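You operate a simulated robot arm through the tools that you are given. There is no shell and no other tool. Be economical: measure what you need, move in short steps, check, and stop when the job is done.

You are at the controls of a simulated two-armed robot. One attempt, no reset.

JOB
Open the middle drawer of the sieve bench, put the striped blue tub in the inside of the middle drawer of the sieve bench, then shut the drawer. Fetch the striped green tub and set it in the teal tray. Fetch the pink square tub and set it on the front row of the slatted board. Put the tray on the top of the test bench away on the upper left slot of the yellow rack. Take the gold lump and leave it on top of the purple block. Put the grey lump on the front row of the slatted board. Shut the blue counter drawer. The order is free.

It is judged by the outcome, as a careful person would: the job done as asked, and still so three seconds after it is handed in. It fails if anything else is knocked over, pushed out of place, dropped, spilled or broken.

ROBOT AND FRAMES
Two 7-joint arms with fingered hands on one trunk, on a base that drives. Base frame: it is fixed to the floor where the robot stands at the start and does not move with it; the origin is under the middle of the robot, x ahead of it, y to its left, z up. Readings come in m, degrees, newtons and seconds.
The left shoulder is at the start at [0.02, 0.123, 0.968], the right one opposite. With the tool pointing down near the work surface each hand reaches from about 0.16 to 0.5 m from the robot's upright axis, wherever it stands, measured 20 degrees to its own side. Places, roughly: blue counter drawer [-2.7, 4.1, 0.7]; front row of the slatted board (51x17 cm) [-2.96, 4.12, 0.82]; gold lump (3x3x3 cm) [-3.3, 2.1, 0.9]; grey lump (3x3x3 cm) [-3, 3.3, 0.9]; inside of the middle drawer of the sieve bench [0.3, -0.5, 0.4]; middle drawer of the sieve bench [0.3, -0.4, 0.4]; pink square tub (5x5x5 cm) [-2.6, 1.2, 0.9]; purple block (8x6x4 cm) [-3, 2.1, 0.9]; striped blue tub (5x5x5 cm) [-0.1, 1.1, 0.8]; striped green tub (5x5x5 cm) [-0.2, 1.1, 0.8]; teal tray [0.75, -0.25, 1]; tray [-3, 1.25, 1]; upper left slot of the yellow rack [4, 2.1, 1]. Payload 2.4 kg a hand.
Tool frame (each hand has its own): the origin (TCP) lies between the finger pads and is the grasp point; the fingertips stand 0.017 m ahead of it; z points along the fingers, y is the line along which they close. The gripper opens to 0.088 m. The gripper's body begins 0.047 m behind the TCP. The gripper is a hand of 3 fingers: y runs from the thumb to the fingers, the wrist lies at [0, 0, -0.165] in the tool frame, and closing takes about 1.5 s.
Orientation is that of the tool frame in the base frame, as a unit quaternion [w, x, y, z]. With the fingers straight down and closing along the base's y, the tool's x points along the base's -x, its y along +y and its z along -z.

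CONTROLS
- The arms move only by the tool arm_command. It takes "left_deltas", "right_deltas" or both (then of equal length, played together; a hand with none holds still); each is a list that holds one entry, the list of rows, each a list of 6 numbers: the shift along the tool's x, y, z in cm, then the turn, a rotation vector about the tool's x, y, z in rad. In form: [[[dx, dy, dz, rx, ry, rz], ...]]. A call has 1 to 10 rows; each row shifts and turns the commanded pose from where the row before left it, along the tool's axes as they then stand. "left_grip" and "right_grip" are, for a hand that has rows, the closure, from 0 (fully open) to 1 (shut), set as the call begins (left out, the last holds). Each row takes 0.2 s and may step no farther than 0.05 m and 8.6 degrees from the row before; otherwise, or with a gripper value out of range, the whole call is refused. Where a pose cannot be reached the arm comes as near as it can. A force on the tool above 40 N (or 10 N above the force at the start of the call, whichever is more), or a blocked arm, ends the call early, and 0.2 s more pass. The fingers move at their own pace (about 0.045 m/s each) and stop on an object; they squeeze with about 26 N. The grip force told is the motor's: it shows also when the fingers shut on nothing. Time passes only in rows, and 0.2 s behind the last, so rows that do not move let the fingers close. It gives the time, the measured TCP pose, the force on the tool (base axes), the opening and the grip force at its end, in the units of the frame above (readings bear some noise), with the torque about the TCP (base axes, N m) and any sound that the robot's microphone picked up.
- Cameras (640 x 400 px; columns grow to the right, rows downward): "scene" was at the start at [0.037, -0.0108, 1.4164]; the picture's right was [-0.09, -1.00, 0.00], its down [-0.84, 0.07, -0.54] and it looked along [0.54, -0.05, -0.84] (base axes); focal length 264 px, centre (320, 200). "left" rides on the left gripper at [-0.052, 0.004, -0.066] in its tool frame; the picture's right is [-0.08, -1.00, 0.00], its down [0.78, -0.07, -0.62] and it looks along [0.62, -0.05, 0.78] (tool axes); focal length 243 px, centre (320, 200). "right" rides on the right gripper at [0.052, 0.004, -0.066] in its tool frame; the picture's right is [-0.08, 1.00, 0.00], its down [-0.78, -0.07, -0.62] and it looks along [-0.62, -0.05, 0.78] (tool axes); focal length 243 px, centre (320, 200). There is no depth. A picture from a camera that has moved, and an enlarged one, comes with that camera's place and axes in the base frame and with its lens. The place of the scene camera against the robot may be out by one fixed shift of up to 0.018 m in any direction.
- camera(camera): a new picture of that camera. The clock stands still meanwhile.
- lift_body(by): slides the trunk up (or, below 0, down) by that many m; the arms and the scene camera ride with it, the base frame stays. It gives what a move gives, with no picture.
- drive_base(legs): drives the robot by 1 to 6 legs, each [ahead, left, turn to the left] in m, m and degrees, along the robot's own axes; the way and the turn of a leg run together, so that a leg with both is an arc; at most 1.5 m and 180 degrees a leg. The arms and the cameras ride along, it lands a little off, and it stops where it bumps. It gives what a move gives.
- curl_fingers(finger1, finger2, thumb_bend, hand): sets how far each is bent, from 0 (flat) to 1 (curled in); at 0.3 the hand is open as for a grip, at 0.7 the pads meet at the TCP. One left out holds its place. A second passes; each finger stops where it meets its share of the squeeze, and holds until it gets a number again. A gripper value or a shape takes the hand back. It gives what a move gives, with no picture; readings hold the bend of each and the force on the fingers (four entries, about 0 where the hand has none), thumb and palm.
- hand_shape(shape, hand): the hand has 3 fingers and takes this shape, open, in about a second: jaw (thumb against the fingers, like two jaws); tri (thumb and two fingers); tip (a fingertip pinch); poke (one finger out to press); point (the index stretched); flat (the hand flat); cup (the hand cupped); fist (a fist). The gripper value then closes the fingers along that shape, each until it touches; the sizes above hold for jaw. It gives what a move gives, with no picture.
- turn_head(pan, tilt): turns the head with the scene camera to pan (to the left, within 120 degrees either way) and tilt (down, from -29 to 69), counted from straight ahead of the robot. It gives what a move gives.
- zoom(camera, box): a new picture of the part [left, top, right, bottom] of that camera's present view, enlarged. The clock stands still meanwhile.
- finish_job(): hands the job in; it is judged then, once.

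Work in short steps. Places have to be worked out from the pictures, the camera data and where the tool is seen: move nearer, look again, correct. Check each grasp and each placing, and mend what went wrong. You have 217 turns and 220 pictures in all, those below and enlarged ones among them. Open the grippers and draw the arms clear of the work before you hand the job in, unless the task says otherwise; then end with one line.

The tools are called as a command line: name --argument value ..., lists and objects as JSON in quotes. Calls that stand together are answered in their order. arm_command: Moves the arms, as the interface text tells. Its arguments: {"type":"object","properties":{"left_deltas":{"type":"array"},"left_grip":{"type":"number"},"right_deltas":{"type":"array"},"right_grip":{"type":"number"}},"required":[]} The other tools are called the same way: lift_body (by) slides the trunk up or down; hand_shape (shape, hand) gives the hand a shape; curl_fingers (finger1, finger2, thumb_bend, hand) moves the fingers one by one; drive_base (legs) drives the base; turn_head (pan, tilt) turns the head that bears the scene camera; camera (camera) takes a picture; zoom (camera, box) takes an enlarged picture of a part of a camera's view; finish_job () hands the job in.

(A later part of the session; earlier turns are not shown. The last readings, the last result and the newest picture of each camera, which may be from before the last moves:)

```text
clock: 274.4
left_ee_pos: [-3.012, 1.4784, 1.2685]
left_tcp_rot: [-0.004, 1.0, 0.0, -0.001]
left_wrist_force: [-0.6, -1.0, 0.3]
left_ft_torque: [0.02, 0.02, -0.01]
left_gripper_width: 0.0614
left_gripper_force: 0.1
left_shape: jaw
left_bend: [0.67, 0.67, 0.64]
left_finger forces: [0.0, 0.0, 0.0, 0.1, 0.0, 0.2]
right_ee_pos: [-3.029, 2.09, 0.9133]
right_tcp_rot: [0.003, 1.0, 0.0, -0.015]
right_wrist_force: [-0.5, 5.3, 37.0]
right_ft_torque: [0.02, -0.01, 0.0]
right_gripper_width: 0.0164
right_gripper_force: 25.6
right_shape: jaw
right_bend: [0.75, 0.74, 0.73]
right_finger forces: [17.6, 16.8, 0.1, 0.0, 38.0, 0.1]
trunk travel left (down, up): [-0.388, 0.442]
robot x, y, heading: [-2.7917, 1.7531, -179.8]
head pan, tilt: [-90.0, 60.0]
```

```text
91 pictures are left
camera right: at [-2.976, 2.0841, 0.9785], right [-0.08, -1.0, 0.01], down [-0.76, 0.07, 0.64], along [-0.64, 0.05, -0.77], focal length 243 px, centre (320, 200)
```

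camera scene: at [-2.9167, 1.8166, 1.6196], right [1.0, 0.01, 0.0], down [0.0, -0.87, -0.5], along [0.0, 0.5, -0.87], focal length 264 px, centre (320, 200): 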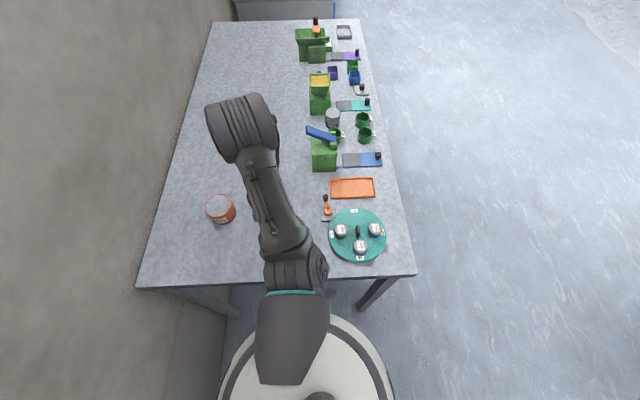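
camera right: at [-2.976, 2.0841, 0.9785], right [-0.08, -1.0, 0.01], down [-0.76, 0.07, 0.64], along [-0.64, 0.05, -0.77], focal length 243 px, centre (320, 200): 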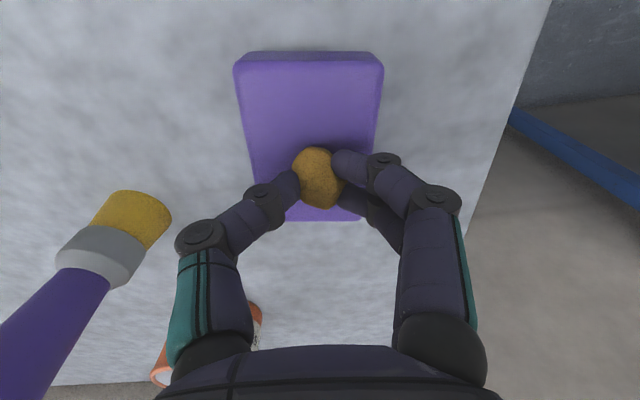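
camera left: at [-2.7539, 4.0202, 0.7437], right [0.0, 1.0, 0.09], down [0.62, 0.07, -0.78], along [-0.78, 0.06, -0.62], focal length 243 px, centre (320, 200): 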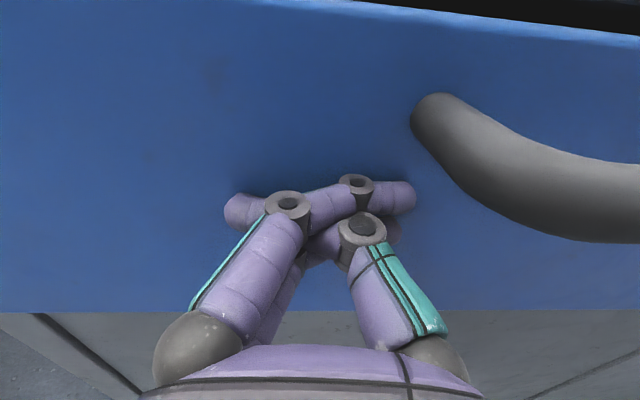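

Gold rests on the block. I relax pressure, open, and lift.

arm_command --right_deltas '[[[0, 0, -0.5, 0, 0, 0], [0, 0, 0, 0, 0, 0]]]'

arm_command --right_deltas '[[[0, 0, 0, 0, 0, 0], [0, 0, 0, 0, 0, 0], [0, 0, 0, 0, 0, 0], [0, 0, 0, 0, 0, 0], [0, 0, -2, 0, 0, 0], [0, 0, -3, 0, 0, 0], [0, 0, -4, 0, 0, 0], [0, 0, -4, 0, 0, 0], [0, 0, -4, 0, 0, 0]]]' --right_grip 0.4

camera --camera "right"

```text
clock: 275.0
left_ee_pos: [-3.0141, 1.4795, 1.2679]
left_tcp_rot: [-0.005, 1.0, 0.001, 0.001]
left_wrist_force: [-0.2, 0.4, -0.4]
left_ft_torque: [0.01, 0.01, 0.03]
left_gripper_width: 0.0612
left_gripper_force: 0.0
left_shape: jaw
left_bend: [0.67, 0.67, 0.64]
left_finger forces: [0.0, 0.0, 0.1, 0.0, 0.1, 0.1]
right_ee_pos: [-3.0276, 2.0899, 0.9166]
right_tcp_rot: [0.004, 1.0, 0.0, -0.012]
right_wrist_force: [1.0, -1.3, 0.5]
right_ft_torque: [-0.05, 0.03, -0.01]
right_gripper_width: 0.0137
right_gripper_force: 25.4
right_shape: jaw
right_bend: [0.73, 0.72, 0.72]
right_finger forces: [13.4, 13.2, 0.0, 0.1, 22.4, 0.0]
trunk travel left (down, up): [-0.388, 0.442]
robot x, y, heading: [-2.7947, 1.7512, -179.5]
head pan, tilt: [-90.0, 60.0]
```

```text
clock: 277.0
left_ee_pos: [-3.0136, 1.4787, 1.2678]
left_tcp_rot: [-0.005, 1.0, 0.001, 0.0]
left_wrist_force: [0.4, -0.1, 0.1]
left_ft_torque: [0.0, 0.0, -0.02]
left_gripper_width: 0.0618
left_gripper_force: 0.0
left_shape: jaw
left_bend: [0.67, 0.67, 0.64]
left_finger forces: [0.1, 0.1, 0.1, 0.1, 0.1, 0.0]
right_ee_pos: [-3.0238, 2.0917, 1.0878]
right_tcp_rot: [0.004, 1.0, 0.001, -0.012]
right_wrist_force: [0.0, -0.2, 0.3]
right_ft_torque: [0.03, 0.01, 0.0]
right_gripper_width: 0.0524
right_gripper_force: 0.2
right_shape: jaw
right_bend: [0.71, 0.71, 0.71]
right_finger forces: [0.0, 0.0, 0.0, 0.1, 0.0, 0.0]
trunk travel left (down, up): [-0.388, 0.442]
robot x, y, heading: [-2.7916, 1.759, -179.7]
head pan, tilt: [-90.0, 60.0]
```

```text
90 pictures are left
camera right: at [-2.9716, 2.0861, 1.153], right [-0.08, -1.0, 0.01], down [-0.77, 0.07, 0.64], along [-0.64, 0.05, -0.77], focal length 243 px, centre (320, 200)
```

right: 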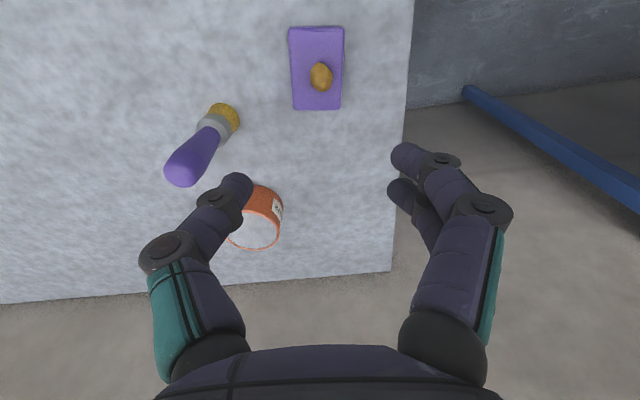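

Gold lies on the purple block. Now the tray on the test bench: I look left at it.

turn_head --pan 50 --tilt 50

camera --camera "scene"

camera --camera "left"

```text
clock: 279.2
left_ee_pos: [-3.0139, 1.4802, 1.2684]
left_tcp_rot: [-0.004, 1.0, 0.001, -0.001]
left_wrist_force: [0.2, 0.3, -0.5]
left_ft_torque: [-0.01, -0.01, -0.01]
left_gripper_width: 0.0614
left_gripper_force: 0.2
left_shape: jaw
left_bend: [0.67, 0.67, 0.64]
left_finger forces: [0.0, 0.1, 0.0, 0.0, 0.0, 0.0]
right_ee_pos: [-3.0252, 2.0938, 1.0864]
right_tcp_rot: [0.004, 1.0, 0.0, -0.013]
right_wrist_force: [0.6, -0.2, 0.4]
right_ft_torque: [-0.01, 0.02, 0.04]
right_gripper_width: 0.0527
right_gripper_force: 0.1
right_shape: jaw
right_bend: [0.71, 0.71, 0.71]
right_finger forces: [0.0, 0.1, 0.1, 0.1, 0.0, 0.1]
trunk travel left (down, up): [-0.388, 0.442]
robot x, y, heading: [-2.7943, 1.754, -179.6]
head pan, tilt: [50.0, 50.0]
```

```text
89 pictures are left
camera scene: at [-2.8352, 1.6912, 1.6321], right [-0.77, 0.64, 0.0], down [0.49, 0.59, -0.64], along [-0.41, -0.49, -0.77], focal length 264 px, centre (320, 200)
```

scene: 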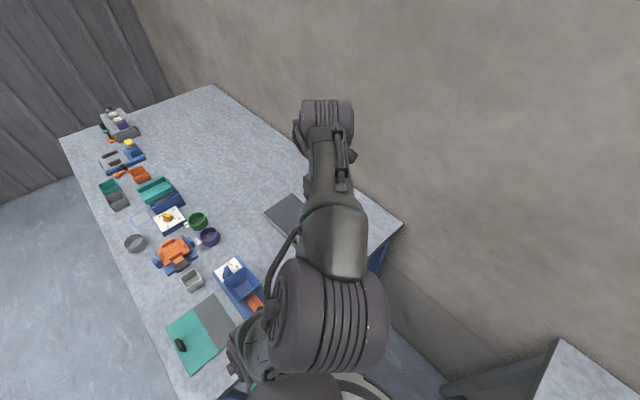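

```text
88 pictures are left
camera left: at [-3.0648, 1.4764, 1.3349], right [-0.09, 1.0, 0.01], down [0.78, 0.06, 0.62], along [0.62, 0.06, -0.78], focal length 243 px, centre (320, 200)
```

left: 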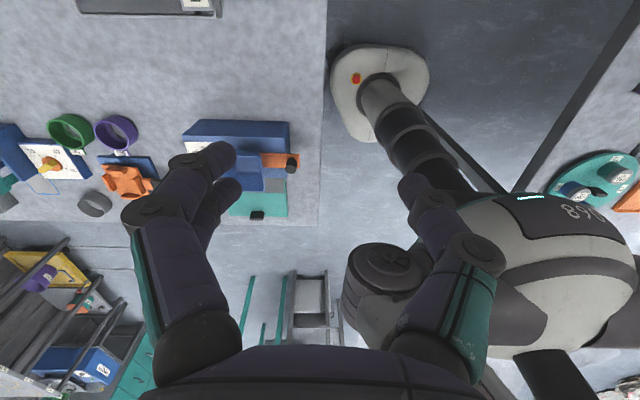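

I need a clear view of the tray. I bring the right hand in front and shift the left hand back and high.

arm_command --right_deltas '[[[-1, 4, -2, 0, 0, 0], [-1, 4, -2, 0, 0, 0], [-1, 4, -2, 0, 0, 0], [-1, 4, -2, 0, 0, 0], [-1, 4, 0, 0, 0, 0], [0, 4, 0, 0, 0, 0]]]' --left_deltas '[[[0, -3, -3, 0, 0, 0], [0, -3, -3, 0, 0, 0], [0, -3, -2, 0, 0, 0], [0, -3, 0, 0, 0, 0], [0, 0, 0, 0, 0, 0], [0, 0, 0, 0, 0, 0]]]' --right_grip 0.3 --left_grip 0.3

turn_head --pan 60 --tilt 55

camera --camera "scene"

```text
clock: 280.6
left_ee_pos: [-3.0479, 1.5746, 1.3431]
left_tcp_rot: [-0.004, 1.0, 0.002, 0.0]
left_wrist_force: [-0.1, -0.8, 0.1]
left_ft_torque: [0.0, -0.01, -0.01]
left_gripper_width: 0.0615
left_gripper_force: 0.0
left_shape: jaw
left_bend: [0.67, 0.67, 0.64]
left_finger forces: [0.1, 0.0, 0.0, 0.1, 0.0, 0.0]
left hand out of reach, approached as far as the arm can: row 1, 2, 3, 4
right_ee_pos: [-3.0982, 1.8591, 1.1642]
right_tcp_rot: [0.003, 1.0, 0.0, -0.011]
right_wrist_force: [-0.2, 0.1, 0.7]
right_ft_torque: [-0.03, 0.0, 0.01]
right_gripper_width: 0.0614
right_gripper_force: 0.0
right_shape: jaw
right_bend: [0.67, 0.67, 0.64]
right_finger forces: [0.1, 0.0, 0.0, 0.0, 0.1, 0.0]
right hand out of reach, approached as far as the arm can: row 4, 5, 6
trunk travel left (down, up): [-0.388, 0.442]
robot x, y, heading: [-2.7949, 1.7544, -179.8]
head pan, tilt: [50.0, 50.0]
```

```text
clock: 281.4
left_ee_pos: [-3.0483, 1.5752, 1.3438]
left_tcp_rot: [-0.004, 1.0, 0.001, 0.0]
left_wrist_force: [0.4, -0.1, 0.5]
left_ft_torque: [-0.02, 0.0, -0.01]
left_gripper_width: 0.0617
left_gripper_force: 0.0
left_shape: jaw
left_bend: [0.67, 0.67, 0.64]
left_finger forces: [0.1, 0.0, 0.0, 0.0, 0.0, 0.0]
right_ee_pos: [-3.097, 1.8614, 1.1643]
right_tcp_rot: [0.003, 1.0, 0.0, -0.011]
right_wrist_force: [-0.9, 0.6, -0.1]
right_ft_torque: [-0.02, 0.0, 0.03]
right_gripper_width: 0.0615
right_gripper_force: 0.1
right_shape: jaw
right_bend: [0.67, 0.67, 0.64]
right_finger forces: [0.0, 0.0, 0.0, 0.0, 0.0, 0.1]
trunk travel left (down, up): [-0.388, 0.442]
robot x, y, heading: [-2.7928, 1.7569, -179.9]
head pan, tilt: [60.0, 55.0]
```

```text
87 pictures are left
camera scene: at [-2.8218, 1.6877, 1.6256], right [-0.87, 0.5, 0.0], down [0.41, 0.71, -0.57], along [-0.28, -0.5, -0.82], focal length 264 px, centre (320, 200)
```

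scene: 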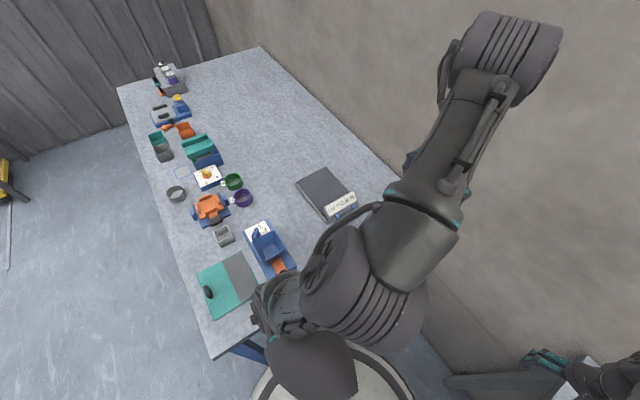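

zoom --camera "scene" --box '[240, 130, 400, 270]'

```text
2.86 times, centred on (320, 200) of scene
camera zoom: at [-2.8218, 1.6877, 1.6256], right [-0.87, 0.5, 0.0], down [0.41, 0.71, -0.57], along [-0.28, -0.5, -0.82], focal length 753 px, centre (320, 200)
```

zoom: 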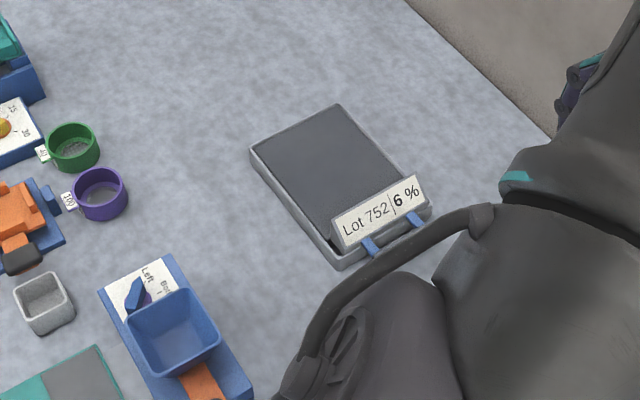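

The tray (≈14×20 cm) spans x -3.18…-3.04, y 1.12…1.32, with a label plate at its +y end facing the gap. I go a bit deeper and turn left in the gap to face it.

drive_base --legs '[[0.16, 0, 0], [0, 0, 45], [0, 0, 45]]'

turn_head --pan -15 --tilt 55

camera --camera "scene"

camera --camera "right"

```text
clock: 286.9
left_ee_pos: [-2.7777, 1.4961, 1.3442]
left_tcp_rot: [-0.003, 0.712, 0.702, -0.003]
left_wrist_force: [-0.3, 0.4, 0.2]
left_ft_torque: [-0.03, 0.01, 0.01]
left_gripper_width: 0.0616
left_gripper_force: 0.0
left_shape: jaw
left_bend: [0.67, 0.67, 0.64]
left_finger forces: [0.0, 0.0, 0.0, 0.0, 0.0, 0.0]
right_ee_pos: [-3.0624, 1.4523, 1.1633]
right_tcp_rot: [0.01, 0.711, 0.703, -0.005]
right_wrist_force: [-0.8, -0.1, -0.8]
right_ft_torque: [0.02, 0.0, 0.0]
right_gripper_width: 0.0614
right_gripper_force: 0.1
right_shape: jaw
right_bend: [0.67, 0.67, 0.64]
right_finger forces: [0.0, 0.0, 0.0, 0.0, 0.0, 0.0]
trunk travel left (down, up): [-0.388, 0.442]
robot x, y, heading: [-2.9475, 1.7529, -90.5]
head pan, tilt: [60.0, 55.0]
```

```text
clock: 288.3
left_ee_pos: [-2.779, 1.4955, 1.3429]
left_tcp_rot: [-0.003, 0.711, 0.703, -0.003]
left_wrist_force: [1.1, 0.3, 0.1]
left_ft_torque: [-0.02, 0.02, -0.02]
left_gripper_width: 0.0618
left_gripper_force: 0.1
left_shape: jaw
left_bend: [0.67, 0.67, 0.64]
left_finger forces: [0.0, 0.1, 0.0, 0.1, 0.0, 0.0]
right_ee_pos: [-3.0629, 1.4515, 1.1642]
right_tcp_rot: [0.011, 0.712, 0.702, -0.006]
right_wrist_force: [0.0, 0.3, 1.0]
right_ft_torque: [-0.02, -0.02, 0.01]
right_gripper_width: 0.0613
right_gripper_force: 0.0
right_shape: jaw
right_bend: [0.67, 0.67, 0.64]
right_finger forces: [0.0, 0.0, 0.0, 0.1, 0.1, 0.1]
trunk travel left (down, up): [-0.388, 0.442]
robot x, y, heading: [-2.9532, 1.7532, -90.4]
head pan, tilt: [-15.0, 55.0]
```

```text
85 pictures are left
camera scene: at [-2.9855, 1.6998, 1.6256], right [-0.96, 0.27, 0.0], down [0.22, 0.79, -0.57], along [-0.15, -0.55, -0.82], focal length 264 px, centre (320, 200)
```

scene: 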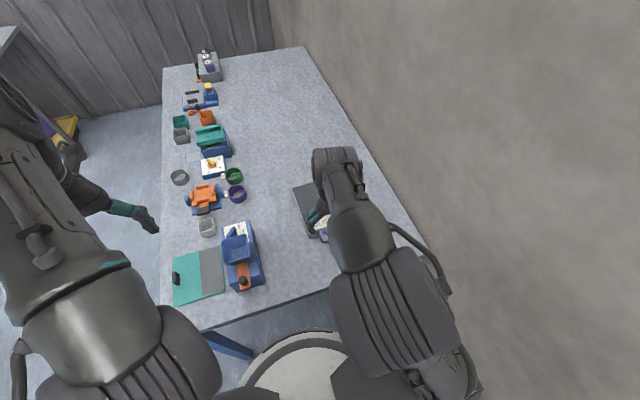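

```text
84 pictures are left
camera right: at [-3.0589, 1.5038, 1.2294], right [1.0, -0.1, 0.01], down [-0.08, -0.77, 0.64], along [-0.06, -0.64, -0.77], focal length 243 px, centre (320, 200)
```

right: 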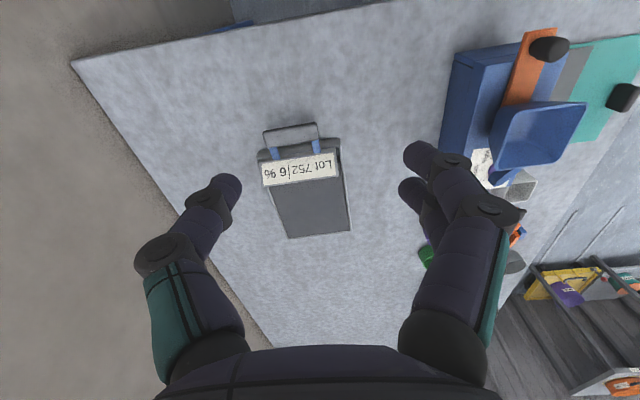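

There's a bar handle on blue brackets at the tray's near end. I zoom in.

zoom --camera "right" --box '[220, 90, 400, 260]'

```text
2.35 times, centred on (310, 175) of right
camera zoom: at [-3.0589, 1.5038, 1.2294], right [1.0, -0.1, 0.01], down [-0.08, -0.77, 0.64], along [-0.06, -0.64, -0.77], focal length 571 px, centre (344, 259)
```

zoom: 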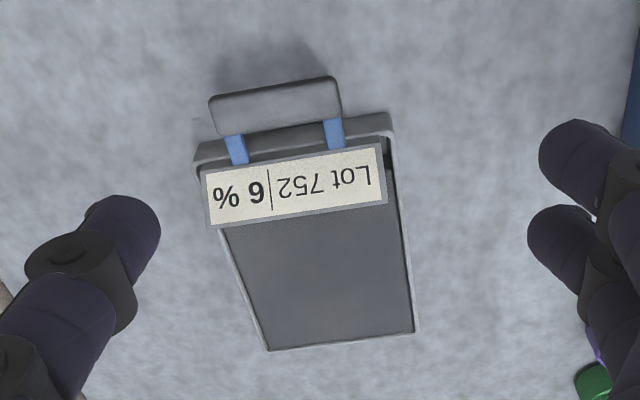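

A flat bar handle ~8 cm wide stands off the tray end at about (-3.116,1.35). I back up 0.1 m and turn the right hand to point at it horizontally (fingers closing vertically).

drive_base --legs '[[-0.09, 0, 0.4]]'

arm_command --right_deltas '[[[-3, -1.5, 0, 0.0806, -0.0806, -0.0806], [-3, -1.5, 0, 0.0806, -0.0806, -0.0806], [0, 0, 0, 0.0806, -0.0806, -0.0806], [0, 0, 0, 0.0806, -0.0806, -0.0806], [0, 0, 0, 0.0806, -0.0806, -0.0806], [0, 0, 0, 0.0806, -0.0806, -0.0806], [0, 0, 0, 0.0806, -0.0806, -0.0806], [0, 0, 0, 0.0806, -0.0806, -0.0806]]]' --right_grip 0.2

arm_command --right_deltas '[[[0, 0, 0, 0.0806, -0.0806, -0.0806], [0, 0, 0, 0.0806, -0.0806, -0.0806], [0, 0, 0, 0.0806, -0.0806, -0.0806], [0, 0, 0, 0.0806, -0.0806, -0.0806], [0, 0, 0, 0.0806, -0.0806, -0.0806], [0, 0, 0, 0.0806, -0.0806, -0.0806], [0, 0, 0, 0.0806, -0.0806, -0.0806]]]'

camera --camera "right"

```text
clock: 289.4
left_ee_pos: [-2.7761, 1.5902, 1.3436]
left_tcp_rot: [-0.003, 0.708, 0.706, -0.003]
left_wrist_force: [0.8, 0.5, 0.1]
left_ft_torque: [-0.02, 0.01, 0.04]
left_gripper_width: 0.0614
left_gripper_force: 0.0
left_shape: jaw
left_bend: [0.67, 0.67, 0.64]
left_finger forces: [0.1, 0.0, 0.0, 0.0, 0.0, 0.1]
right_ee_pos: [-3.0605, 1.5422, 1.1645]
right_tcp_rot: [0.011, 0.709, 0.705, -0.006]
right_wrist_force: [-0.1, 0.1, -0.5]
right_ft_torque: [-0.01, 0.02, 0.01]
right_gripper_width: 0.0614
right_gripper_force: 0.1
right_shape: jaw
right_bend: [0.67, 0.67, 0.64]
right_finger forces: [0.0, 0.1, 0.1, 0.1, 0.0, 0.0]
trunk travel left (down, up): [-0.388, 0.442]
robot x, y, heading: [-2.949, 1.8451, -90.0]
head pan, tilt: [-15.0, 55.0]
```

```text
clock: 291.2
left_ee_pos: [-2.7759, 1.5887, 1.3418]
left_tcp_rot: [-0.003, 0.708, 0.706, -0.004]
left_wrist_force: [-0.1, -0.7, 1.0]
left_ft_torque: [0.01, 0.01, -0.01]
left_gripper_width: 0.0614
left_gripper_force: 0.1
left_shape: jaw
left_bend: [0.67, 0.67, 0.64]
left_finger forces: [0.1, 0.0, 0.1, 0.0, 0.1, 0.0]
right_ee_pos: [-3.0868, 1.479, 1.1692]
right_tcp_rot: [0.007, 0.386, 0.81, -0.442]
right_wrist_force: [0.6, -0.2, -0.5]
right_ft_torque: [0.01, -0.01, 0.02]
right_gripper_width: 0.0703
right_gripper_force: 0.1
right_shape: jaw
right_bend: [0.59, 0.59, 0.55]
right_finger forces: [0.0, 0.0, 0.0, 0.0, 0.1, 0.0]
trunk travel left (down, up): [-0.388, 0.442]
robot x, y, heading: [-2.955, 1.8451, -90.0]
head pan, tilt: [-15.0, 55.0]
```

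```text
clock: 292.8
left_ee_pos: [-2.7761, 1.5878, 1.3425]
left_tcp_rot: [-0.003, 0.708, 0.706, -0.003]
left_wrist_force: [-0.2, -0.2, -0.6]
left_ft_torque: [-0.01, 0.0, 0.0]
left_gripper_width: 0.0613
left_gripper_force: 0.0
left_shape: jaw
left_bend: [0.67, 0.67, 0.64]
left_finger forces: [0.1, 0.0, 0.0, 0.0, 0.0, 0.0]
right_ee_pos: [-3.0866, 1.4746, 1.1683]
right_tcp_rot: [-0.002, -0.003, -0.698, 0.716]
right_wrist_force: [0.6, 0.2, -1.3]
right_ft_torque: [0.0, 0.01, 0.01]
right_gripper_width: 0.0702
right_gripper_force: 0.0
right_shape: jaw
right_bend: [0.59, 0.59, 0.55]
right_finger forces: [0.0, 0.0, 0.0, 0.1, 0.0, 0.0]
right hand out of reach, approached as far as the arm can: row 7
trunk travel left (down, up): [-0.388, 0.442]
robot x, y, heading: [-2.9546, 1.8445, -90.2]
head pan, tilt: [-15.0, 55.0]
```

```text
82 pictures are left
camera right: at [-3.1381, 1.5385, 1.1625], right [0.09, -0.02, -1.0], down [0.78, 0.62, 0.06], along [0.62, -0.78, 0.08], focal length 243 px, centre (320, 200)
```

right: 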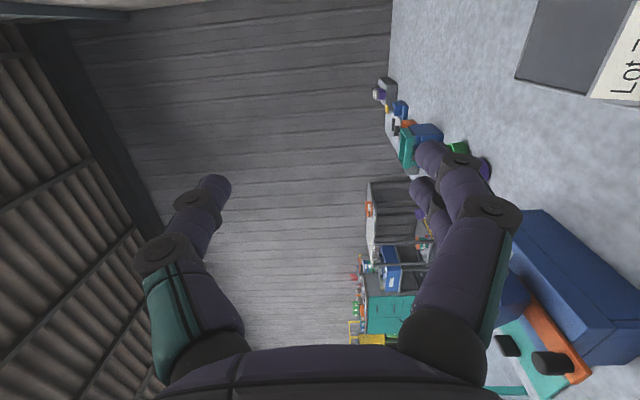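

Right hand is horizontal. I lower the trunk 0.2 m and look along at the handle.

lift_body --by -0.2

camera --camera "right"

camera --camera "scene"

```text
clock: 295.0
left_ee_pos: [-2.7762, 1.5889, 1.1435]
left_tcp_rot: [-0.003, 0.708, 0.706, -0.003]
left_wrist_force: [0.3, -0.8, 0.0]
left_ft_torque: [-0.03, -0.01, 0.01]
left_gripper_width: 0.0613
left_gripper_force: 0.1
left_shape: jaw
left_bend: [0.67, 0.67, 0.64]
left_finger forces: [0.0, 0.0, 0.0, 0.0, 0.1, 0.1]
right_ee_pos: [-3.0863, 1.4739, 0.9687]
right_tcp_rot: [-0.001, -0.004, -0.698, 0.716]
right_wrist_force: [-0.3, 0.5, -0.5]
right_ft_torque: [0.02, -0.03, 0.0]
right_gripper_width: 0.0702
right_gripper_force: 0.0
right_shape: jaw
right_bend: [0.59, 0.59, 0.55]
right_finger forces: [0.0, 0.1, 0.1, 0.0, 0.0, 0.0]
trunk travel left (down, up): [-0.188, 0.642]
robot x, y, heading: [-2.9508, 1.8422, -90.0]
head pan, tilt: [-15.0, 55.0]
```

```text
81 pictures are left
camera right: at [-3.1382, 1.5388, 0.9628], right [0.09, -0.02, -1.0], down [0.78, 0.62, 0.06], along [0.62, -0.78, 0.08], focal length 243 px, centre (320, 200)
```

right: 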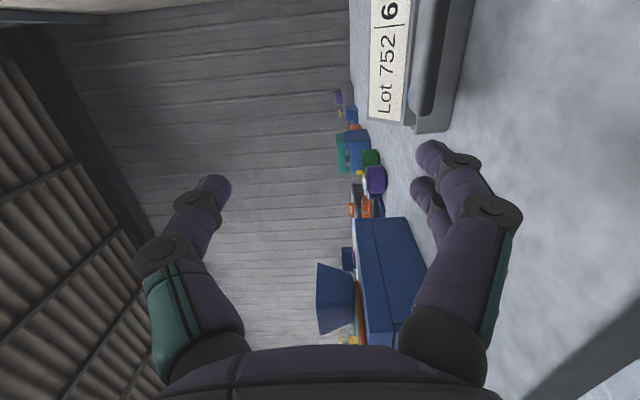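

```text
80 pictures are left
camera scene: at [-2.9847, 1.7903, 1.4257], right [-0.97, 0.26, 0.0], down [0.21, 0.79, -0.57], along [-0.15, -0.55, -0.82], focal length 264 px, centre (320, 200)
```

scene: 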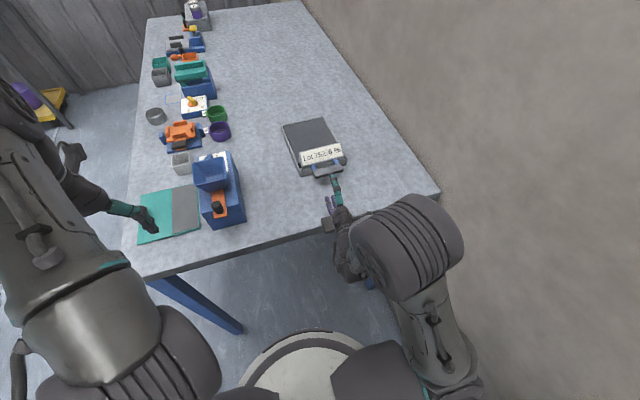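

zoom --camera "right" --box '[330, 0, 510, 180]'

zoom --camera "scene" --box '[260, 100, 400, 240]'

```text
2.22 times, centred on (420, 90) of right
camera zoom: at [-3.1382, 1.5388, 0.9628], right [0.09, -0.02, -1.0], down [0.78, 0.62, 0.06], along [0.62, -0.78, 0.08], focal length 539 px, centre (98, 444)
```

zoom: 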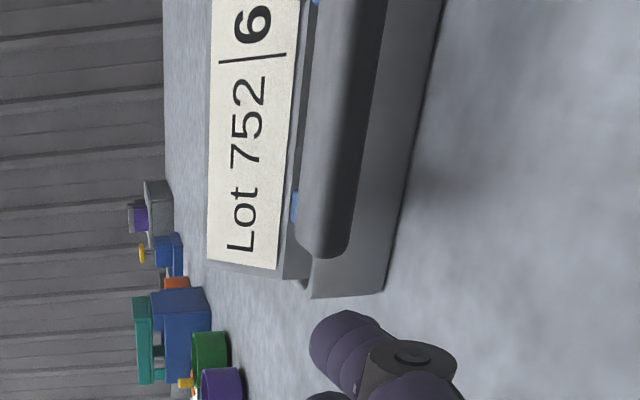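

```text
2.86 times, centred on (330, 170) of scene
camera zoom: at [-2.9847, 1.7903, 1.4257], right [-0.97, 0.26, 0.0], down [0.21, 0.79, -0.57], along [-0.15, -0.55, -0.82], focal length 753 px, centre (291, 286)
```

zoom: 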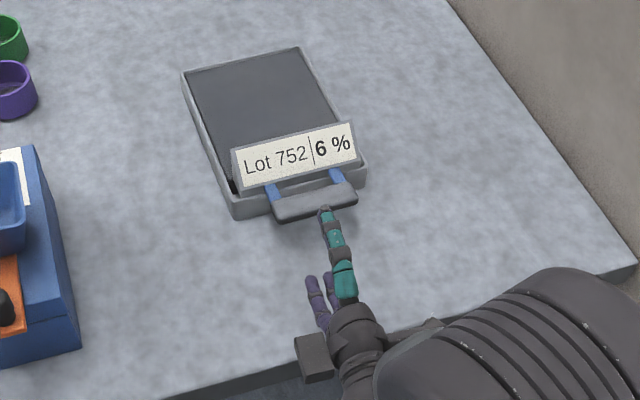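

The bar is ~1.5 cm thick at z≈0.90, y≈1.355, standing 2 cm off the tray end. I tilt the hand 25° downward, narrow the fingers, and approach to a pre-grip point.

arm_command --right_deltas '[[[0, 0, 0, -0.145, 0, 0], [0, 0, 0, -0.145, 0, 0], [0, 0, 0, -0.145, 0, 0], [1.4, 0.5, 3.5, 0, 0, 0], [1.4, 0.5, 3.5, 0, 0, 0], [0, 0, 0, 0, 0, 0]]]' --right_grip 0.42

camera --camera "right"

zoom --camera "scene" --box '[260, 100, 400, 240]'

```text
clock: 296.4
left_ee_pos: [-2.7753, 1.5874, 1.1443]
left_tcp_rot: [-0.003, 0.708, 0.706, -0.002]
left_wrist_force: [-0.1, -0.3, -0.2]
left_ft_torque: [-0.03, 0.0, 0.01]
left_gripper_width: 0.0614
left_gripper_force: 0.0
left_shape: jaw
left_bend: [0.67, 0.67, 0.64]
left_finger forces: [0.0, 0.0, 0.1, 0.0, 0.0, 0.0]
right_ee_pos: [-3.1136, 1.4144, 0.9302]
right_tcp_rot: [0.002, 0.004, 0.837, -0.548]
right_wrist_force: [0.6, -0.5, 1.1]
right_ft_torque: [0.02, -0.01, 0.0]
right_gripper_width: 0.0515
right_gripper_force: 0.1
right_shape: jaw
right_bend: [0.71, 0.71, 0.7]
right_finger forces: [0.0, 0.1, 0.1, 0.0, 0.0, 0.1]
trunk travel left (down, up): [-0.188, 0.642]
robot x, y, heading: [-2.9512, 1.8425, -90.1]
head pan, tilt: [-15.0, 55.0]
```

```text
77 pictures are left
camera right: at [-3.167, 1.4745, 0.9536], right [0.09, 0.4, -0.91], down [0.78, 0.54, 0.31], along [0.62, -0.74, -0.26], focal length 243 px, centre (320, 200)
```

right: 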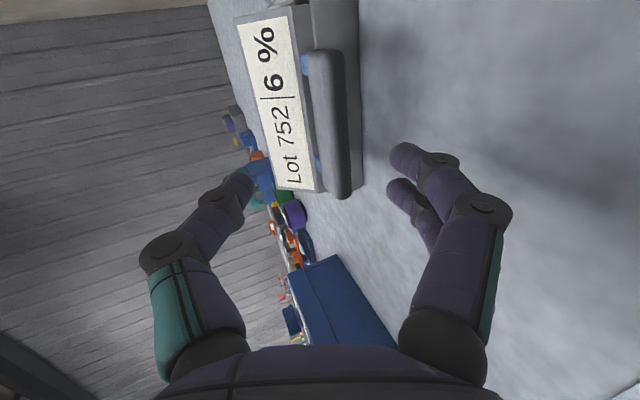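

```text
2.86 times, centred on (330, 170) of scene
camera zoom: at [-2.9847, 1.7903, 1.4256], right [-0.97, 0.26, 0.0], down [0.21, 0.79, -0.57], along [-0.15, -0.55, -0.82], focal length 753 px, centre (291, 286)
```

zoom: 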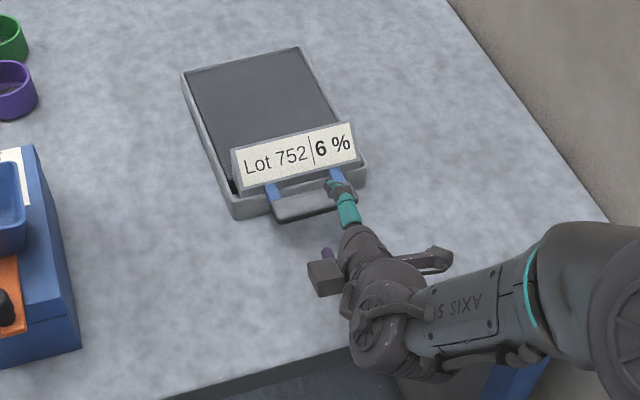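

Bar aligned straight ahead (~7.4 cm). I advance 6.8 cm in steps.

arm_command --right_deltas '[[[0, 0.1, 2, 0, 0, 0], [0, 0.1, 2, 0, 0, 0], [0, 0.1, 1.6, 0, 0, 0], [0, 0, 1.2, 0, 0, 0], [0, 0, 0, 0, 0, 0]]]'

camera --camera "right"

zoom --camera "scene" --box '[260, 100, 400, 240]'

```text
clock: 297.6
left_ee_pos: [-2.7765, 1.5874, 1.1431]
left_tcp_rot: [-0.003, 0.709, 0.706, -0.003]
left_wrist_force: [-0.2, -0.8, 0.5]
left_ft_torque: [-0.02, -0.04, -0.04]
left_gripper_width: 0.0613
left_gripper_force: 0.0
left_shape: jaw
left_bend: [0.67, 0.67, 0.64]
left_finger forces: [0.0, 0.1, 0.0, 0.0, 0.0, 0.0]
right_ee_pos: [-3.1121, 1.3528, 0.9015]
right_tcp_rot: [0.002, 0.003, 0.837, -0.547]
right_wrist_force: [0.0, -0.1, 1.1]
right_ft_torque: [-0.05, 0.0, -0.01]
right_gripper_width: 0.0512
right_gripper_force: 0.0
right_shape: jaw
right_bend: [0.71, 0.71, 0.7]
right_finger forces: [0.0, 0.1, 0.1, 0.0, 0.1, 0.1]
trunk travel left (down, up): [-0.188, 0.642]
robot x, y, heading: [-2.9512, 1.8433, -90.0]
head pan, tilt: [-15.0, 55.0]
```

```text
75 pictures are left
camera right: at [-3.166, 1.4139, 0.9239], right [0.09, 0.4, -0.91], down [0.78, 0.54, 0.31], along [0.62, -0.74, -0.26], focal length 243 px, centre (320, 200)
```

right: 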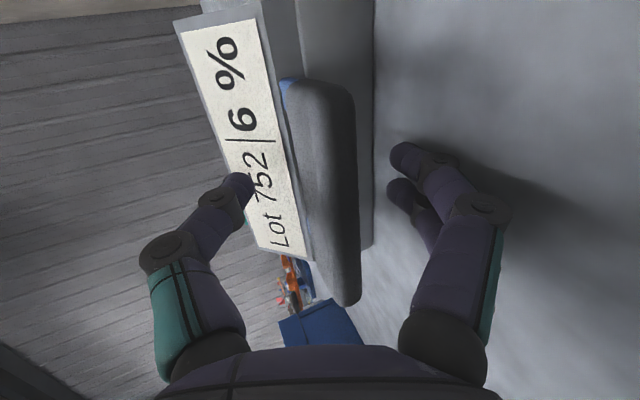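

```text
2.86 times, centred on (330, 170) of scene
camera zoom: at [-2.9847, 1.7902, 1.4256], right [-0.97, 0.26, 0.0], down [0.21, 0.79, -0.57], along [-0.15, -0.55, -0.82], focal length 753 px, centre (291, 286)
```

zoom: 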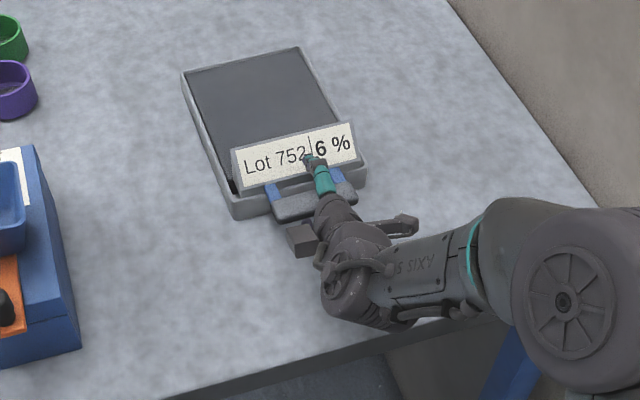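

The bar is between thumb and fingers. I close.

arm_command --right_deltas '[[[0, 0, 0, 0, 0, 0], [0, 0, 0, 0, 0, 0], [0, 0, 0, 0, 0, 0], [0, 0, 0, 0, 0, 0], [0, 0, 0, 0, 0, 0], [0, 0, 0, 0, 0, 0]]]' --right_grip 1

camera --camera "right"

```text
clock: 299.0
left_ee_pos: [-2.7759, 1.5876, 1.1432]
left_tcp_rot: [-0.003, 0.708, 0.706, -0.003]
left_wrist_force: [-0.3, -0.4, 1.0]
left_ft_torque: [0.02, 0.02, 0.0]
left_gripper_width: 0.0613
left_gripper_force: 0.0
left_shape: jaw
left_bend: [0.67, 0.67, 0.64]
left_finger forces: [0.0, 0.0, 0.1, 0.0, 0.0, 0.1]
right_ee_pos: [-3.1138, 1.3531, 0.9019]
right_tcp_rot: [0.002, 0.003, 0.837, -0.547]
right_wrist_force: [0.2, 0.5, 0.3]
right_ft_torque: [-0.01, -0.01, 0.03]
right_gripper_width: 0.0002
right_gripper_force: 26.1
right_shape: jaw
right_bend: [0.71, 0.71, 0.78]
right_finger forces: [10.1, 12.5, 0.1, 0.0, 20.9, 0.1]
trunk travel left (down, up): [-0.188, 0.642]
robot x, y, heading: [-2.9498, 1.8445, -89.9]
head pan, tilt: [-15.0, 55.0]
```

```text
73 pictures are left
camera right: at [-3.1661, 1.4139, 0.9239], right [0.09, 0.4, -0.91], down [0.78, 0.54, 0.32], along [0.62, -0.74, -0.26], focal length 243 px, centre (320, 200)
```

right: 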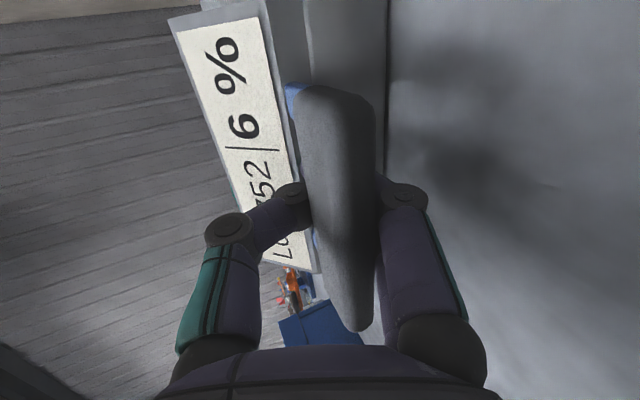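

The fingers have wrapped round the bar. I lift 4 cm as a test and look whether the tray stays level.

arm_command --right_deltas '[[[0, -0.9, -0.4, 0, 0, 0], [0, -0.9, -0.4, 0, 0, 0], [0, -0.9, -0.4, 0, 0, 0], [0, -0.9, -0.4, 0, 0, 0], [0, 0, 0, 0, 0, 0]]]'

zoom --camera "scene" --box '[240, 80, 420, 240]'

camera --camera "right"

```text
clock: 300.2
left_ee_pos: [-2.7768, 1.5869, 1.1436]
left_tcp_rot: [-0.003, 0.709, 0.706, -0.003]
left_wrist_force: [0.9, 0.1, 0.4]
left_ft_torque: [0.01, -0.03, 0.02]
left_gripper_width: 0.0614
left_gripper_force: 0.0
left_shape: jaw
left_bend: [0.67, 0.67, 0.64]
left_finger forces: [0.0, 0.0, 0.1, 0.0, 0.1, 0.0]
right_ee_pos: [-3.1133, 1.3534, 0.9404]
right_tcp_rot: [0.002, 0.004, 0.837, -0.547]
right_wrist_force: [1.0, -0.4, -1.8]
right_ft_torque: [0.07, -0.01, 0.03]
right_gripper_width: 0.0001
right_gripper_force: 25.8
right_shape: jaw
right_bend: [0.72, 0.72, 0.78]
right_finger forces: [5.2, 6.3, 0.0, 0.0, 21.8, 0.0]
trunk travel left (down, up): [-0.188, 0.642]
robot x, y, heading: [-2.9561, 1.8427, -90.4]
head pan, tilt: [-15.0, 55.0]
```

```text
2.50 times, centred on (330, 160) of scene
camera zoom: at [-2.9848, 1.7899, 1.4256], right [-0.97, 0.26, 0.0], down [0.21, 0.79, -0.57], along [-0.15, -0.55, -0.82], focal length 659 px, centre (295, 300)
```

zoom: 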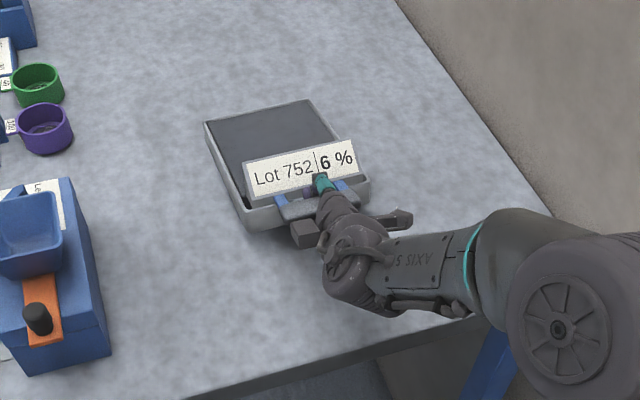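

```text
71 pictures are left
camera right: at [-3.1664, 1.4141, 0.9632], right [0.09, 0.4, -0.91], down [0.78, 0.54, 0.31], along [0.62, -0.74, -0.26], focal length 243 px, centre (320, 200)
```

right: 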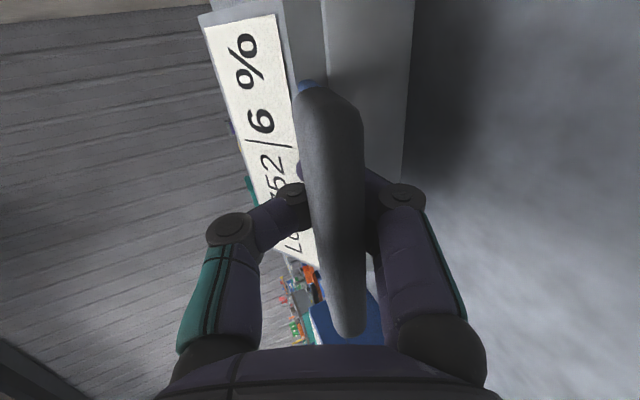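

The far end still rests on the bench. I lift 6 cm more to see how far it droops.

arm_command --right_deltas '[[[0, -1.8, -0.85, 0, 0, 0], [0, -1.8, -0.85, 0, 0, 0], [0, -1.8, -0.85, 0, 0, 0], [0, 0, 0, 0, 0, 0]]]'

zoom --camera "scene" --box '[240, 80, 420, 240]'

camera --camera "right"

```text
clock: 301.2
left_ee_pos: [-2.7753, 1.5883, 1.1429]
left_tcp_rot: [-0.003, 0.708, 0.706, -0.003]
left_wrist_force: [-0.4, 0.6, 0.4]
left_ft_torque: [-0.04, -0.01, 0.0]
left_gripper_width: 0.0615
left_gripper_force: 0.1
left_shape: jaw
left_bend: [0.67, 0.67, 0.64]
left_finger forces: [0.0, 0.0, 0.0, 0.1, 0.1, 0.0]
right_ee_pos: [-3.1153, 1.3545, 0.9997]
right_tcp_rot: [0.001, 0.004, 0.836, -0.548]
right_wrist_force: [-0.9, 0.4, -1.5]
right_ft_torque: [0.01, -0.01, -0.02]
right_gripper_width: 0.0001
right_gripper_force: 26.3
right_shape: jaw
right_bend: [0.72, 0.72, 0.78]
right_finger forces: [5.5, 5.7, 0.0, 0.0, 20.7, 0.0]
trunk travel left (down, up): [-0.188, 0.642]
robot x, y, heading: [-2.9523, 1.8477, -90.0]
head pan, tilt: [-15.0, 55.0]
```

```text
2.50 times, centred on (330, 160) of scene
camera zoom: at [-2.9847, 1.79, 1.4256], right [-0.97, 0.26, 0.0], down [0.21, 0.79, -0.57], along [-0.15, -0.55, -0.82], focal length 659 px, centre (295, 300)
```

zoom: 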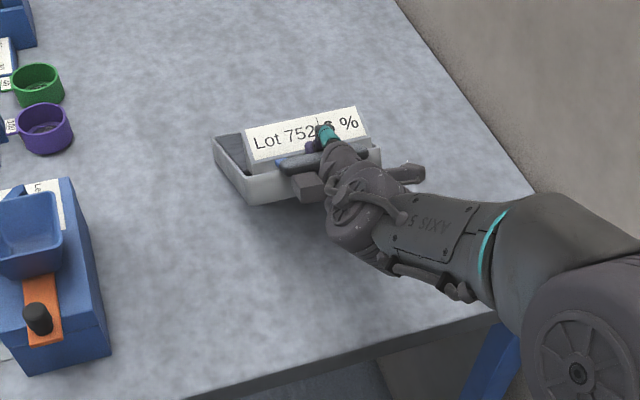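

```text
69 pictures are left
camera right: at [-3.1673, 1.416, 1.023], right [0.09, 0.4, -0.91], down [0.78, 0.54, 0.31], along [0.62, -0.74, -0.26], focal length 243 px, centre (320, 200)
```

right: 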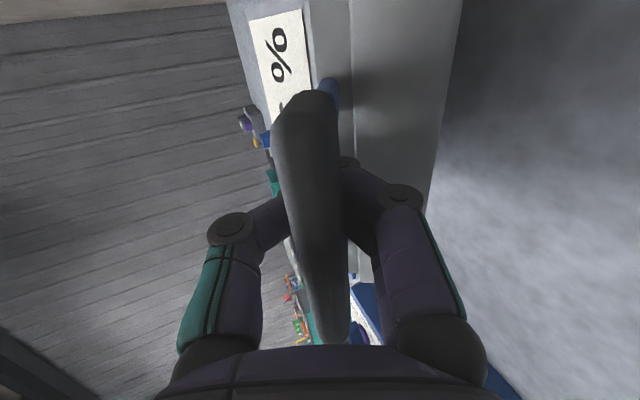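

The bar sits behind the pads so the tray swings freely. I set it back down, reopen, and regrip with the pads right on the bar and less tilt.

arm_command --right_deltas '[[[0, 1.8, 0.85, 0, 0, 0], [0, 1.8, 0.85, 0, 0, 0], [0, 1.8, 0.85, 0, 0, 0], [0, 0.9, 0.4, 0, 0, 0], [0, 0.9, 0.4, 0, 0, 0], [0, 0.9, 0.4, 0, 0, 0], [0, 0.8, 0.35, 0, 0, 0], [0, 0, 0, 0, 0, 0]]]'

arm_command --right_deltas '[[[0, 0, 0, 0, 0, 0], [0, 0, 0, 0, 0, 0], [0, 0, 0, 0, 0, 0], [0, 0, 0, 0, 0, 0], [0, 0, 0, 0, 0, 0]]]' --right_grip 0.42

camera --camera "right"

zoom --camera "scene" --box '[240, 80, 420, 240]'

```text
clock: 303.0
left_ee_pos: [-2.7759, 1.5882, 1.143]
left_tcp_rot: [-0.003, 0.708, 0.706, -0.003]
left_wrist_force: [0.2, 0.4, 0.7]
left_ft_torque: [0.01, -0.01, 0.02]
left_gripper_width: 0.0615
left_gripper_force: 0.0
left_shape: jaw
left_bend: [0.67, 0.67, 0.64]
left_finger forces: [0.0, 0.0, 0.0, 0.1, 0.0, 0.0]
right_ee_pos: [-3.1148, 1.3534, 0.9021]
right_tcp_rot: [0.001, 0.004, 0.837, -0.547]
right_wrist_force: [0.0, 0.6, -2.4]
right_ft_torque: [-0.07, -0.02, -0.04]
right_gripper_width: 0.0
right_gripper_force: 26.5
right_shape: jaw
right_bend: [0.73, 0.73, 0.8]
right_finger forces: [1.4, 2.9, 0.0, 0.0, 5.7, 0.0]
trunk travel left (down, up): [-0.188, 0.642]
robot x, y, heading: [-2.9545, 1.8461, -90.1]
head pan, tilt: [-15.0, 55.0]
```

```text
clock: 304.2
left_ee_pos: [-2.7762, 1.588, 1.1418]
left_tcp_rot: [-0.003, 0.708, 0.706, -0.003]
left_wrist_force: [0.8, -1.0, -0.4]
left_ft_torque: [0.0, 0.03, 0.0]
left_gripper_width: 0.0617
left_gripper_force: 0.0
left_shape: jaw
left_bend: [0.67, 0.67, 0.64]
left_finger forces: [0.1, 0.0, 0.0, 0.0, 0.0, 0.0]
right_ee_pos: [-3.1138, 1.3535, 0.9026]
right_tcp_rot: [0.002, 0.003, 0.837, -0.547]
right_wrist_force: [-0.4, 0.5, 1.0]
right_ft_torque: [-0.02, 0.0, -0.02]
right_gripper_width: 0.0508
right_gripper_force: 0.0
right_shape: jaw
right_bend: [0.72, 0.72, 0.7]
right_finger forces: [0.0, 0.0, 0.1, 0.1, 0.0, 0.0]
trunk travel left (down, up): [-0.188, 0.642]
robot x, y, heading: [-2.9541, 1.8453, -90.0]
head pan, tilt: [-15.0, 55.0]
```

```text
68 pictures are left
camera right: at [-3.1667, 1.4145, 0.9245], right [0.09, 0.4, -0.91], down [0.78, 0.54, 0.31], along [0.62, -0.74, -0.26], focal length 243 px, centre (320, 200)
```

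right: 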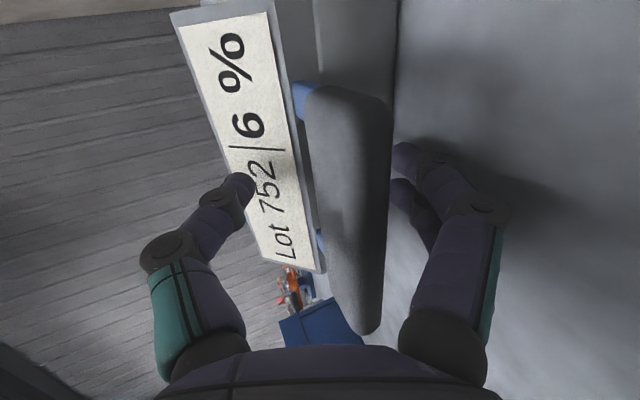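

```text
2.50 times, centred on (330, 160) of scene
camera zoom: at [-2.9847, 1.7902, 1.4256], right [-0.97, 0.26, 0.0], down [0.21, 0.79, -0.57], along [-0.15, -0.55, -0.82], focal length 659 px, centre (295, 300)
```

zoom: 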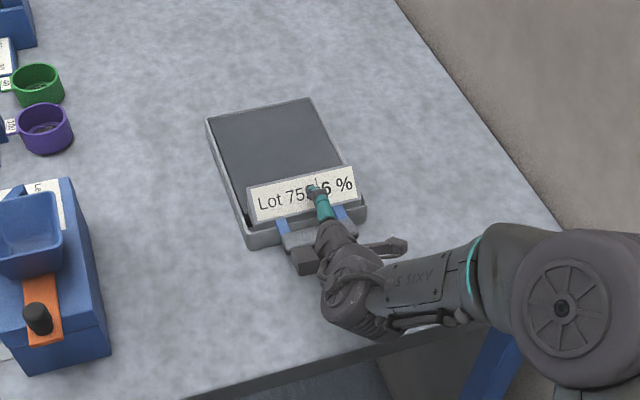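

Pinching the bar squeezes it out, but the tray is light (~0.2 kg). A firmer hold is a tool-down pinch on its side wall near the middle. I back the right hand off and turn it downward again.

arm_command --right_deltas '[[[0, 0, -4, 0, 0, 0], [0, 0, -4, 0, 0, 0], [0, -4, 0, 0, 0, 0], [0, -4, 0, 0, 0, 0], [0, -3, 0, 0.145, 0, 0], [0, -3, 0, 0.145, 0, 0], [0, 0, 0, 0.145, 0, 0], [0, 0, 0, -0.0806, 0.0806, 0.0806], [0, 0, 0, -0.0806, 0.0806, 0.0806], [0, 0, 0, -0.0806, 0.0806, 0.0806]]]' --right_grip 0.4

arm_command --right_deltas '[[[0, 0, 0, -0.0806, 0.0806, 0.0806], [0, 0, 0, -0.0806, 0.0806, 0.0806], [0, 0, 0, -0.0806, 0.0806, 0.0806], [0, 0, 0, -0.0806, 0.0806, 0.0806], [0, 0, 0, -0.0806, 0.0806, 0.0806], [0, 0, 0, -0.0806, 0.0806, 0.0806]]]'

arm_command --right_deltas '[[[0, 0, 0, -0.0806, 0.0806, 0.0806], [0, 0, 0, -0.0806, 0.0806, 0.0806], [0, 0, 0, -0.0806, 0.0806, 0.0806], [0, 0, 0, -0.0806, 0.0806, 0.0806], [0, 0, 0, -0.0806, 0.0806, 0.0806], [0, 0, 0, -0.0806, 0.0806, 0.0806]]]'

camera --camera "right"

```text
clock: 306.4
left_ee_pos: [-2.7761, 1.5892, 1.1427]
left_tcp_rot: [-0.003, 0.708, 0.706, -0.003]
left_wrist_force: [-0.1, 0.1, 0.3]
left_ft_torque: [0.03, -0.02, -0.01]
left_gripper_width: 0.0613
left_gripper_force: 0.0
left_shape: jaw
left_bend: [0.67, 0.67, 0.64]
left_finger forces: [0.0, 0.0, 0.0, 0.0, 0.1, 0.0]
right_ee_pos: [-3.1156, 1.3746, 1.0624]
right_tcp_rot: [0.004, 0.174, 0.769, -0.615]
right_wrist_force: [-0.5, 0.3, 1.0]
right_ft_torque: [-0.04, 0.01, 0.0]
right_gripper_width: 0.0526
right_gripper_force: 0.1
right_shape: jaw
right_bend: [0.71, 0.71, 0.71]
right_finger forces: [0.0, 0.0, 0.0, 0.1, 0.0, 0.0]
trunk travel left (down, up): [-0.188, 0.642]
robot x, y, heading: [-2.9578, 1.8463, -90.0]
head pan, tilt: [-15.0, 55.0]
```

```text
clock: 307.8
left_ee_pos: [-2.7759, 1.5881, 1.1435]
left_tcp_rot: [-0.004, 0.709, 0.706, -0.004]
left_wrist_force: [0.7, 0.2, 0.4]
left_ft_torque: [0.02, -0.02, 0.01]
left_gripper_width: 0.0614
left_gripper_force: 0.1
left_shape: jaw
left_bend: [0.67, 0.67, 0.64]
left_finger forces: [0.0, 0.1, 0.0, 0.1, 0.0, 0.0]
right_ee_pos: [-3.1141, 1.3742, 1.0641]
right_tcp_rot: [0.008, 0.483, 0.807, -0.338]
right_wrist_force: [0.3, 0.3, -0.5]
right_ft_torque: [-0.01, -0.03, 0.0]
right_gripper_width: 0.0527
right_gripper_force: 0.0
right_shape: jaw
right_bend: [0.71, 0.71, 0.71]
right_finger forces: [0.0, 0.1, 0.0, 0.0, 0.0, 0.0]
trunk travel left (down, up): [-0.188, 0.642]
robot x, y, heading: [-2.9567, 1.8485, -90.1]
head pan, tilt: [-15.0, 55.0]
```

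```text
clock: 309.2
left_ee_pos: [-2.7752, 1.5884, 1.1436]
left_tcp_rot: [-0.003, 0.708, 0.706, -0.003]
left_wrist_force: [0.0, -0.3, 0.3]
left_ft_torque: [0.01, 0.0, 0.01]
left_gripper_width: 0.0615
left_gripper_force: 0.0
left_shape: jaw
left_bend: [0.67, 0.67, 0.64]
left_finger forces: [0.1, 0.0, 0.0, 0.0, 0.0, 0.0]
right_ee_pos: [-3.1027, 1.4173, 1.0431]
right_tcp_rot: [0.01, 0.694, 0.719, -0.033]
right_wrist_force: [0.2, -0.5, -0.2]
right_ft_torque: [0.01, 0.0, -0.02]
right_gripper_width: 0.0524
right_gripper_force: 0.1
right_shape: jaw
right_bend: [0.71, 0.71, 0.71]
right_finger forces: [0.0, 0.0, 0.0, 0.1, 0.1, 0.0]
right hand out of reach, approached as far as the arm can: row 3, 4, 5, 6
trunk travel left (down, up): [-0.188, 0.642]
robot x, y, heading: [-2.9518, 1.8437, -90.1]
head pan, tilt: [-15.0, 55.0]
```

```text
66 pictures are left
camera right: at [-3.0984, 1.4714, 1.1058], right [1.0, -0.05, -0.03], down [-0.02, -0.74, 0.67], along [-0.06, -0.67, -0.74], focal length 243 px, centre (320, 200)
```

right: 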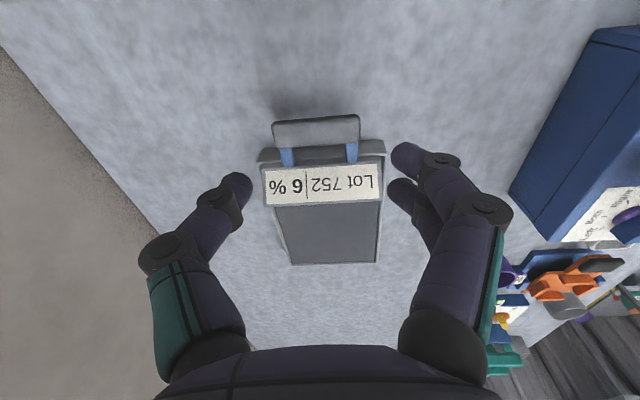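

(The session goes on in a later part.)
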